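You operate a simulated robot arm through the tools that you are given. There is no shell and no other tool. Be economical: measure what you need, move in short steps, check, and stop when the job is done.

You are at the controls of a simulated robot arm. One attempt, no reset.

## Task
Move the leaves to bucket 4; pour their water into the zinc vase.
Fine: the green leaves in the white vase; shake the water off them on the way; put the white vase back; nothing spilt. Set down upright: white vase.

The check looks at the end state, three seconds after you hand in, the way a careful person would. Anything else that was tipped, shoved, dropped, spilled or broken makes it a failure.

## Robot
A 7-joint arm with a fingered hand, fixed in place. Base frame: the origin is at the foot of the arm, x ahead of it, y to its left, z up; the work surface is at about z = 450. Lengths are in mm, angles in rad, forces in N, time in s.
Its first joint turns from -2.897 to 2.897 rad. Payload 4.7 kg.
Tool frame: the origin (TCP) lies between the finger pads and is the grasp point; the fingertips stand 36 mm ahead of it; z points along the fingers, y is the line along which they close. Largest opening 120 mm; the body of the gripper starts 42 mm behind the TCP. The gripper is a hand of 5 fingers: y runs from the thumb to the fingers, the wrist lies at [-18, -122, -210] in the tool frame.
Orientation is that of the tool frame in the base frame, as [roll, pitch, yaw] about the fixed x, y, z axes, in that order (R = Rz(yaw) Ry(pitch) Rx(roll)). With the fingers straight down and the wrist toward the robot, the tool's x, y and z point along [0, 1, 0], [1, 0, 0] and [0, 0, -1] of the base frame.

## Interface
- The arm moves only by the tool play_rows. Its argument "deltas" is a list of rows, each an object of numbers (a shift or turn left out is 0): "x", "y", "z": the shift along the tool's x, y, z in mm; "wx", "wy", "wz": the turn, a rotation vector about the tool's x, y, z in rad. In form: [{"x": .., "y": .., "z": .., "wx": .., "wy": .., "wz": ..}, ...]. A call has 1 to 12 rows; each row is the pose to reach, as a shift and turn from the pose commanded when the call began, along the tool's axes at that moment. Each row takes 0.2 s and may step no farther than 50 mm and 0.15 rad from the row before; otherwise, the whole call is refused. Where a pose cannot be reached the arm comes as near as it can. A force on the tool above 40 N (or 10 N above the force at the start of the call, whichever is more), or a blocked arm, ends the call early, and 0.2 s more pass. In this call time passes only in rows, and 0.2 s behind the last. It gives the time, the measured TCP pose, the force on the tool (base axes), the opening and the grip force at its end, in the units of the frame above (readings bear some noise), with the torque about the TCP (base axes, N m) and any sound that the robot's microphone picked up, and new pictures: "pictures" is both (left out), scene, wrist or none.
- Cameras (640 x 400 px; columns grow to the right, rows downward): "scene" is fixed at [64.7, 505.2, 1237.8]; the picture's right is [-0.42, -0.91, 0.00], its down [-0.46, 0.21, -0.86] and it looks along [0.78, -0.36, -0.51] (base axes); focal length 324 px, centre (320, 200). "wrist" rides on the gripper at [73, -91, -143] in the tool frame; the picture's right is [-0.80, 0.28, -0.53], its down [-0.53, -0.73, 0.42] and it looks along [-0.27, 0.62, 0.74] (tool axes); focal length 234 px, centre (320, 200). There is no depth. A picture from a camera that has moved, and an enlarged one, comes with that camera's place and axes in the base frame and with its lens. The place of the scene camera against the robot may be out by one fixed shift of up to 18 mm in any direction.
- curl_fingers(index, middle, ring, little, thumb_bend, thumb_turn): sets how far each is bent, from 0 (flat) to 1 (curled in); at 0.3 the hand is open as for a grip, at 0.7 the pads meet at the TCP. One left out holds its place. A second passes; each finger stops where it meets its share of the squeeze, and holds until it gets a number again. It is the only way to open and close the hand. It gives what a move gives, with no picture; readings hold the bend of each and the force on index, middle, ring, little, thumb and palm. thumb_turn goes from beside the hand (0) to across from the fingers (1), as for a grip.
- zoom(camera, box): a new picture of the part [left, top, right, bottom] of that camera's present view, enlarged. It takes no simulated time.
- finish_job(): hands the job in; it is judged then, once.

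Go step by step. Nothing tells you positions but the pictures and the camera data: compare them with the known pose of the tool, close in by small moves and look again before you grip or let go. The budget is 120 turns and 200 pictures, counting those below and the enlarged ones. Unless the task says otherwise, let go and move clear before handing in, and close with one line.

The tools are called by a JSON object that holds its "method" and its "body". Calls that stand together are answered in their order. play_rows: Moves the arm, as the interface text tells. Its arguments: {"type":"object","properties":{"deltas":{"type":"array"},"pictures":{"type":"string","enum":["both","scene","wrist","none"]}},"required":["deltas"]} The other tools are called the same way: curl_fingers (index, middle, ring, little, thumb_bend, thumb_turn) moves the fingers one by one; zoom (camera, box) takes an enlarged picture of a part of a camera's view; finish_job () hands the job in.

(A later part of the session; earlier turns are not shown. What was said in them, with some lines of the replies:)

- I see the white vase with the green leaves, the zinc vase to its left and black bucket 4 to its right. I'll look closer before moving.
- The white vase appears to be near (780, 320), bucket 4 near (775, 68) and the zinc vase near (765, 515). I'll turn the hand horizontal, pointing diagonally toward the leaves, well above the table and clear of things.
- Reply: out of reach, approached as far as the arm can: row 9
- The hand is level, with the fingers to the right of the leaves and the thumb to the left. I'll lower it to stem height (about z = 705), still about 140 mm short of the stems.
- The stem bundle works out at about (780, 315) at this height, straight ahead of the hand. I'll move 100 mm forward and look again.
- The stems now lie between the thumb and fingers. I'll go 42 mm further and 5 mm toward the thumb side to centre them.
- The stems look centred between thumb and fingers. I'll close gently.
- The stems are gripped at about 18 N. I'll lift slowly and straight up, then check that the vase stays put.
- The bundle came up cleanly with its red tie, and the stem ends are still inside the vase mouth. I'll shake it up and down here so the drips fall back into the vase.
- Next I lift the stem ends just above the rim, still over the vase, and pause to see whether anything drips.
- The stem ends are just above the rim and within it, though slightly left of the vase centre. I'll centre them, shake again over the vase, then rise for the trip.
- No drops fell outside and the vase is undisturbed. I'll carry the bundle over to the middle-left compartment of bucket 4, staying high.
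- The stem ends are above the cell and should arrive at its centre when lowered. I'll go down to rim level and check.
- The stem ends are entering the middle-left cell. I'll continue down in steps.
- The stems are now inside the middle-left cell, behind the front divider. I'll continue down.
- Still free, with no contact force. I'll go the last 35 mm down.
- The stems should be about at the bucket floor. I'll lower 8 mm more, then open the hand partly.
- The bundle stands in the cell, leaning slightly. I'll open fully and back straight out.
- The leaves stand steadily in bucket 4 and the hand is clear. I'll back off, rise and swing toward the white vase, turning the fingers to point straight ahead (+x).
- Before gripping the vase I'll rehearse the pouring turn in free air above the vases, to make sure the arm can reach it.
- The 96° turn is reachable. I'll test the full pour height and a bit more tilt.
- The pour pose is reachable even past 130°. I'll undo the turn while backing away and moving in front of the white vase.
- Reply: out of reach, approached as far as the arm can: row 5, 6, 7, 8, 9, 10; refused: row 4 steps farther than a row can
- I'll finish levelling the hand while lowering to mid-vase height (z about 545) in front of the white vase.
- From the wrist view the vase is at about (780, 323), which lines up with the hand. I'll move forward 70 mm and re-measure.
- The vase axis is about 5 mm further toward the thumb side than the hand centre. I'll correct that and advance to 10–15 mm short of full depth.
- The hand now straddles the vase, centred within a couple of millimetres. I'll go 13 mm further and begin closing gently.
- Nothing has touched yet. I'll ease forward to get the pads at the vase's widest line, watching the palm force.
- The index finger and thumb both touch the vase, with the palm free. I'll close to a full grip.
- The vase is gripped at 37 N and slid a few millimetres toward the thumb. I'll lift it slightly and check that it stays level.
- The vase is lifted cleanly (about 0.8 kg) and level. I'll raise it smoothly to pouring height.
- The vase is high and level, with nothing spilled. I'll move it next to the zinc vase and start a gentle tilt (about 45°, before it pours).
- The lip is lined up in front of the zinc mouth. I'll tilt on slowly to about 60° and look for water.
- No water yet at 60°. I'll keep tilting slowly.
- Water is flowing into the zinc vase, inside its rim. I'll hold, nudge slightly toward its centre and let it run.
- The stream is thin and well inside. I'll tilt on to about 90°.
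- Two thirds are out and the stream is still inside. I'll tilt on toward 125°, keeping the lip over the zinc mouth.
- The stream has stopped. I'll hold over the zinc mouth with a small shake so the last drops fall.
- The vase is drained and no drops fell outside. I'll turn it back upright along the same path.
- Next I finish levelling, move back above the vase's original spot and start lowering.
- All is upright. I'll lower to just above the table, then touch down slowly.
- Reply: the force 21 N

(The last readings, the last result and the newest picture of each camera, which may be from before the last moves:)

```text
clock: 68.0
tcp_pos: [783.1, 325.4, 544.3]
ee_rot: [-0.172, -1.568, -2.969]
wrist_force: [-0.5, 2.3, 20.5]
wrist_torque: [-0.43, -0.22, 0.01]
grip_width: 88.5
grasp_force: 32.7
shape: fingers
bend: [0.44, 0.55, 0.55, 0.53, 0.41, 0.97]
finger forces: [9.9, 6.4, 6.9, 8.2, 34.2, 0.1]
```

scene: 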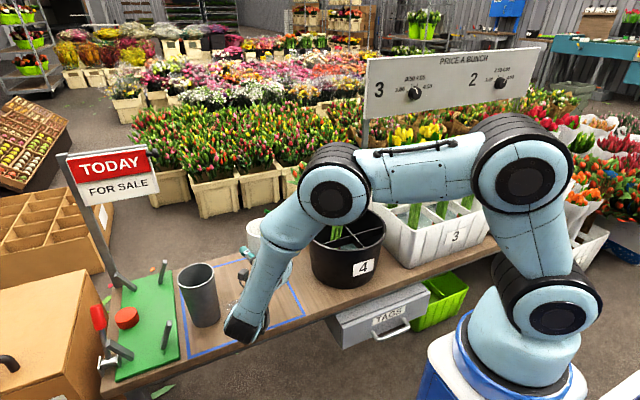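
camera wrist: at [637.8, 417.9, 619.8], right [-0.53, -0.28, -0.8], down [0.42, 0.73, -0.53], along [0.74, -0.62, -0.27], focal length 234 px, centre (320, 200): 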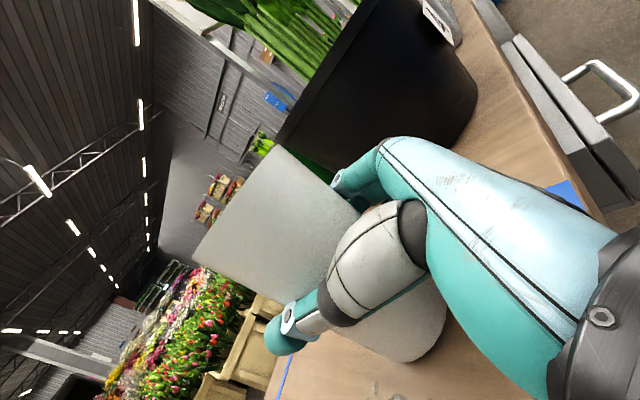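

The vase rests on the table. I'll ease off the pressure by 1.5 mm and open the hand gently.

{"method": "play_rows", "body": {"deltas": [{"x": 1.5}], "pictures": "none"}}

{"method": "curl_fingers", "body": {"index": 0.39, "middle": 0.42, "ring": 0.42, "little": 0.42, "thumb_bend": 0.38}}

{"method": "curl_fingers", "body": {"index": 0.3, "middle": 0.3, "ring": 0.3, "little": 0.3, "thumb_bend": 0.28}}

{"method": "zoom", "body": {"camera": "wrist", "box": [160, 140, 440, 400]}}

```text
clock: 68.4
tcp_pos: [782.5, 325.2, 544.3]
ee_rot: [-0.883, -1.569, -2.259]
wrist_force: [0.0, 4.1, 15.3]
wrist_torque: [-0.18, -0.22, 0.07]
grip_width: 88.8
grasp_force: 32.3
shape: fingers
bend: [0.44, 0.55, 0.56, 0.53, 0.41, 0.97]
finger forces: [10.6, 6.2, 6.5, 7.2, 34.2, 0.0]
```

```text
clock: 69.4
tcp_pos: [781.8, 324.3, 544.4]
ee_rot: [1.989, -1.568, 1.152]
wrist_force: [-0.1, -1.3, 0.4]
wrist_torque: [0.01, 0.01, -0.05]
grip_width: 98.9
grasp_force: 0.8
shape: fingers
bend: [0.38, 0.42, 0.42, 0.42, 0.38, 0.99]
finger forces: [1.2, 0.1, 0.1, 0.0, 0.3, 0.1]
```

```text
clock: 70.4
tcp_pos: [782.6, 324.6, 545.1]
ee_rot: [1.64, -1.568, 1.501]
wrist_force: [0.4, 1.0, -0.9]
wrist_torque: [0.0, 0.03, -0.01]
grip_width: 124.0
grasp_force: 0.1
shape: fingers
bend: [0.3, 0.3, 0.3, 0.3, 0.28, 0.97]
finger forces: [0.1, 0.0, 0.0, 0.0, 0.0, 0.1]
```

```text
1.54 times, centred on (300, 270) of wrist
camera zoom: at [637.9, 416.7, 616.1], right [-0.53, -0.28, -0.8], down [0.43, 0.73, -0.53], along [0.74, -0.62, -0.26], focal length 360 px, centre (351, 92)
```

zoom: 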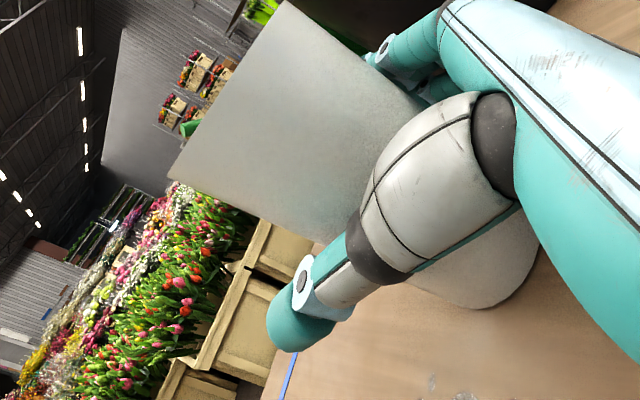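

The vase stands free inside the open hand. I'll back straight out.

{"method": "play_rows", "body": {"deltas": [{"z": -10}, {"z": -25}, {"z": -45}, {"z": -70}, {"z": -95}, {"z": -120}, {"z": -145}], "pictures": "wrist"}}

{"method": "play_rows", "body": {"deltas": [{"x": 30}, {"x": 70, "z": -20}, {"x": 115, "z": -40}, {"x": 160, "z": -40}, {"x": 200, "z": -40, "y": 30}, {"x": 240, "z": -40, "y": 60}, {"x": 270, "z": -40, "y": 100}, {"x": 300, "z": -40, "y": 140}], "pictures": "scene"}}

{"method": "zoom", "body": {"camera": "scene", "box": [160, 140, 400, 340]}}

```text
clock: 72.0
tcp_pos: [636.8, 325.2, 545.2]
ee_rot: [1.473, -1.569, 1.668]
wrist_force: [0.7, -0.1, -0.2]
wrist_torque: [0.02, -0.02, 0.03]
grip_width: 123.8
grasp_force: 0.0
shape: fingers
bend: [0.3, 0.3, 0.3, 0.3, 0.28, 0.97]
finger forces: [0.0, 0.0, 0.0, 0.0, 0.0, 0.0]
camera wrist: at [491.8, 416.7, 617.1], right [-0.53, -0.28, -0.8], down [0.43, 0.73, -0.53], along [0.74, -0.62, -0.26], focal length 234 px, centre (320, 200)
```

wrist: 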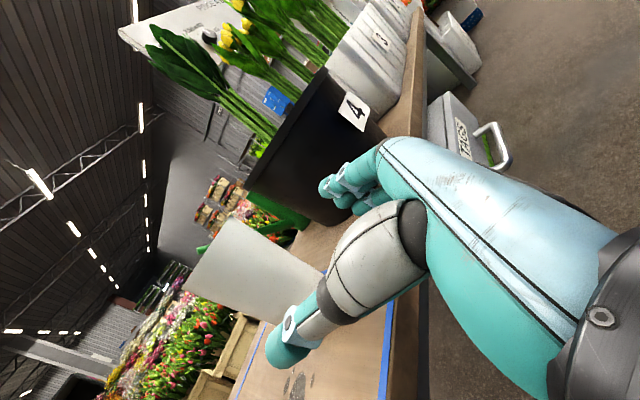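

```text
clock: 73.8
tcp_pos: [599.7, 182.9, 842.6]
ee_rot: [1.534, -1.569, 1.609]
wrist_force: [1.1, 0.0, -0.1]
wrist_torque: [-0.01, 0.0, -0.01]
grip_width: 123.7
grasp_force: 0.1
shape: fingers
bend: [0.3, 0.3, 0.3, 0.3, 0.28, 0.97]
finger forces: [0.0, 0.0, 0.0, 0.0, 0.0, 0.1]
```

scene: 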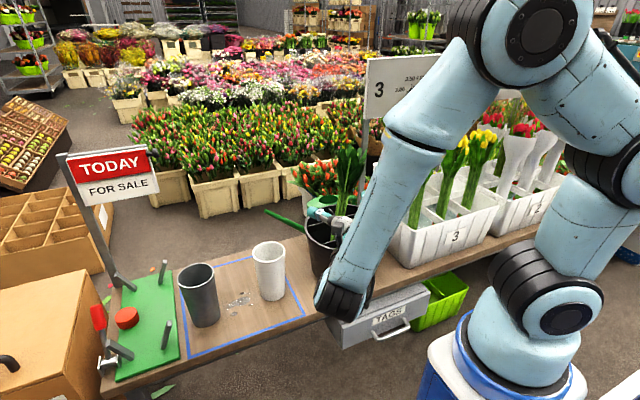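

```text
2.00 times, centred on (280, 240) of scene
camera zoom: at [64.7, 505.2, 1237.8], right [-0.42, -0.91, 0.0], down [-0.46, 0.21, -0.86], along [0.78, -0.36, -0.51], focal length 647 px, centre (400, 120)
```

zoom: 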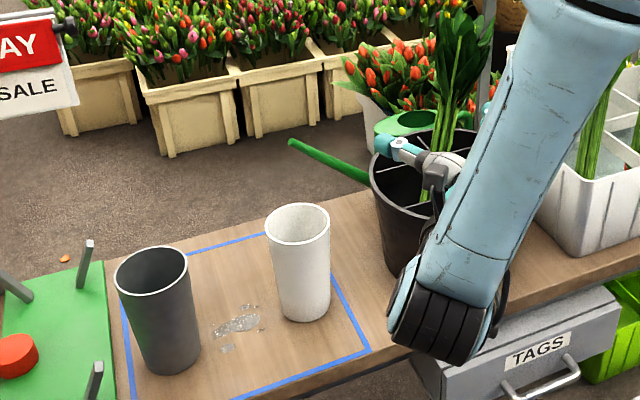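

The white vase is upright on its original spot, its water is in the zinc vase, and the leaves stand in bucket 4. The small puddle on the table looks the same as at the start, and the hand is clear, so I'll hand in.

{"method": "finish_job", "body": {}}

```text
The job is handed in.
```

The job is handed in: the leaves, shaken off over the white vase, are in bucket 4. Their water is in the zinc vase, and the empty white vase stands upright back in its place, with no new spill that I could see.
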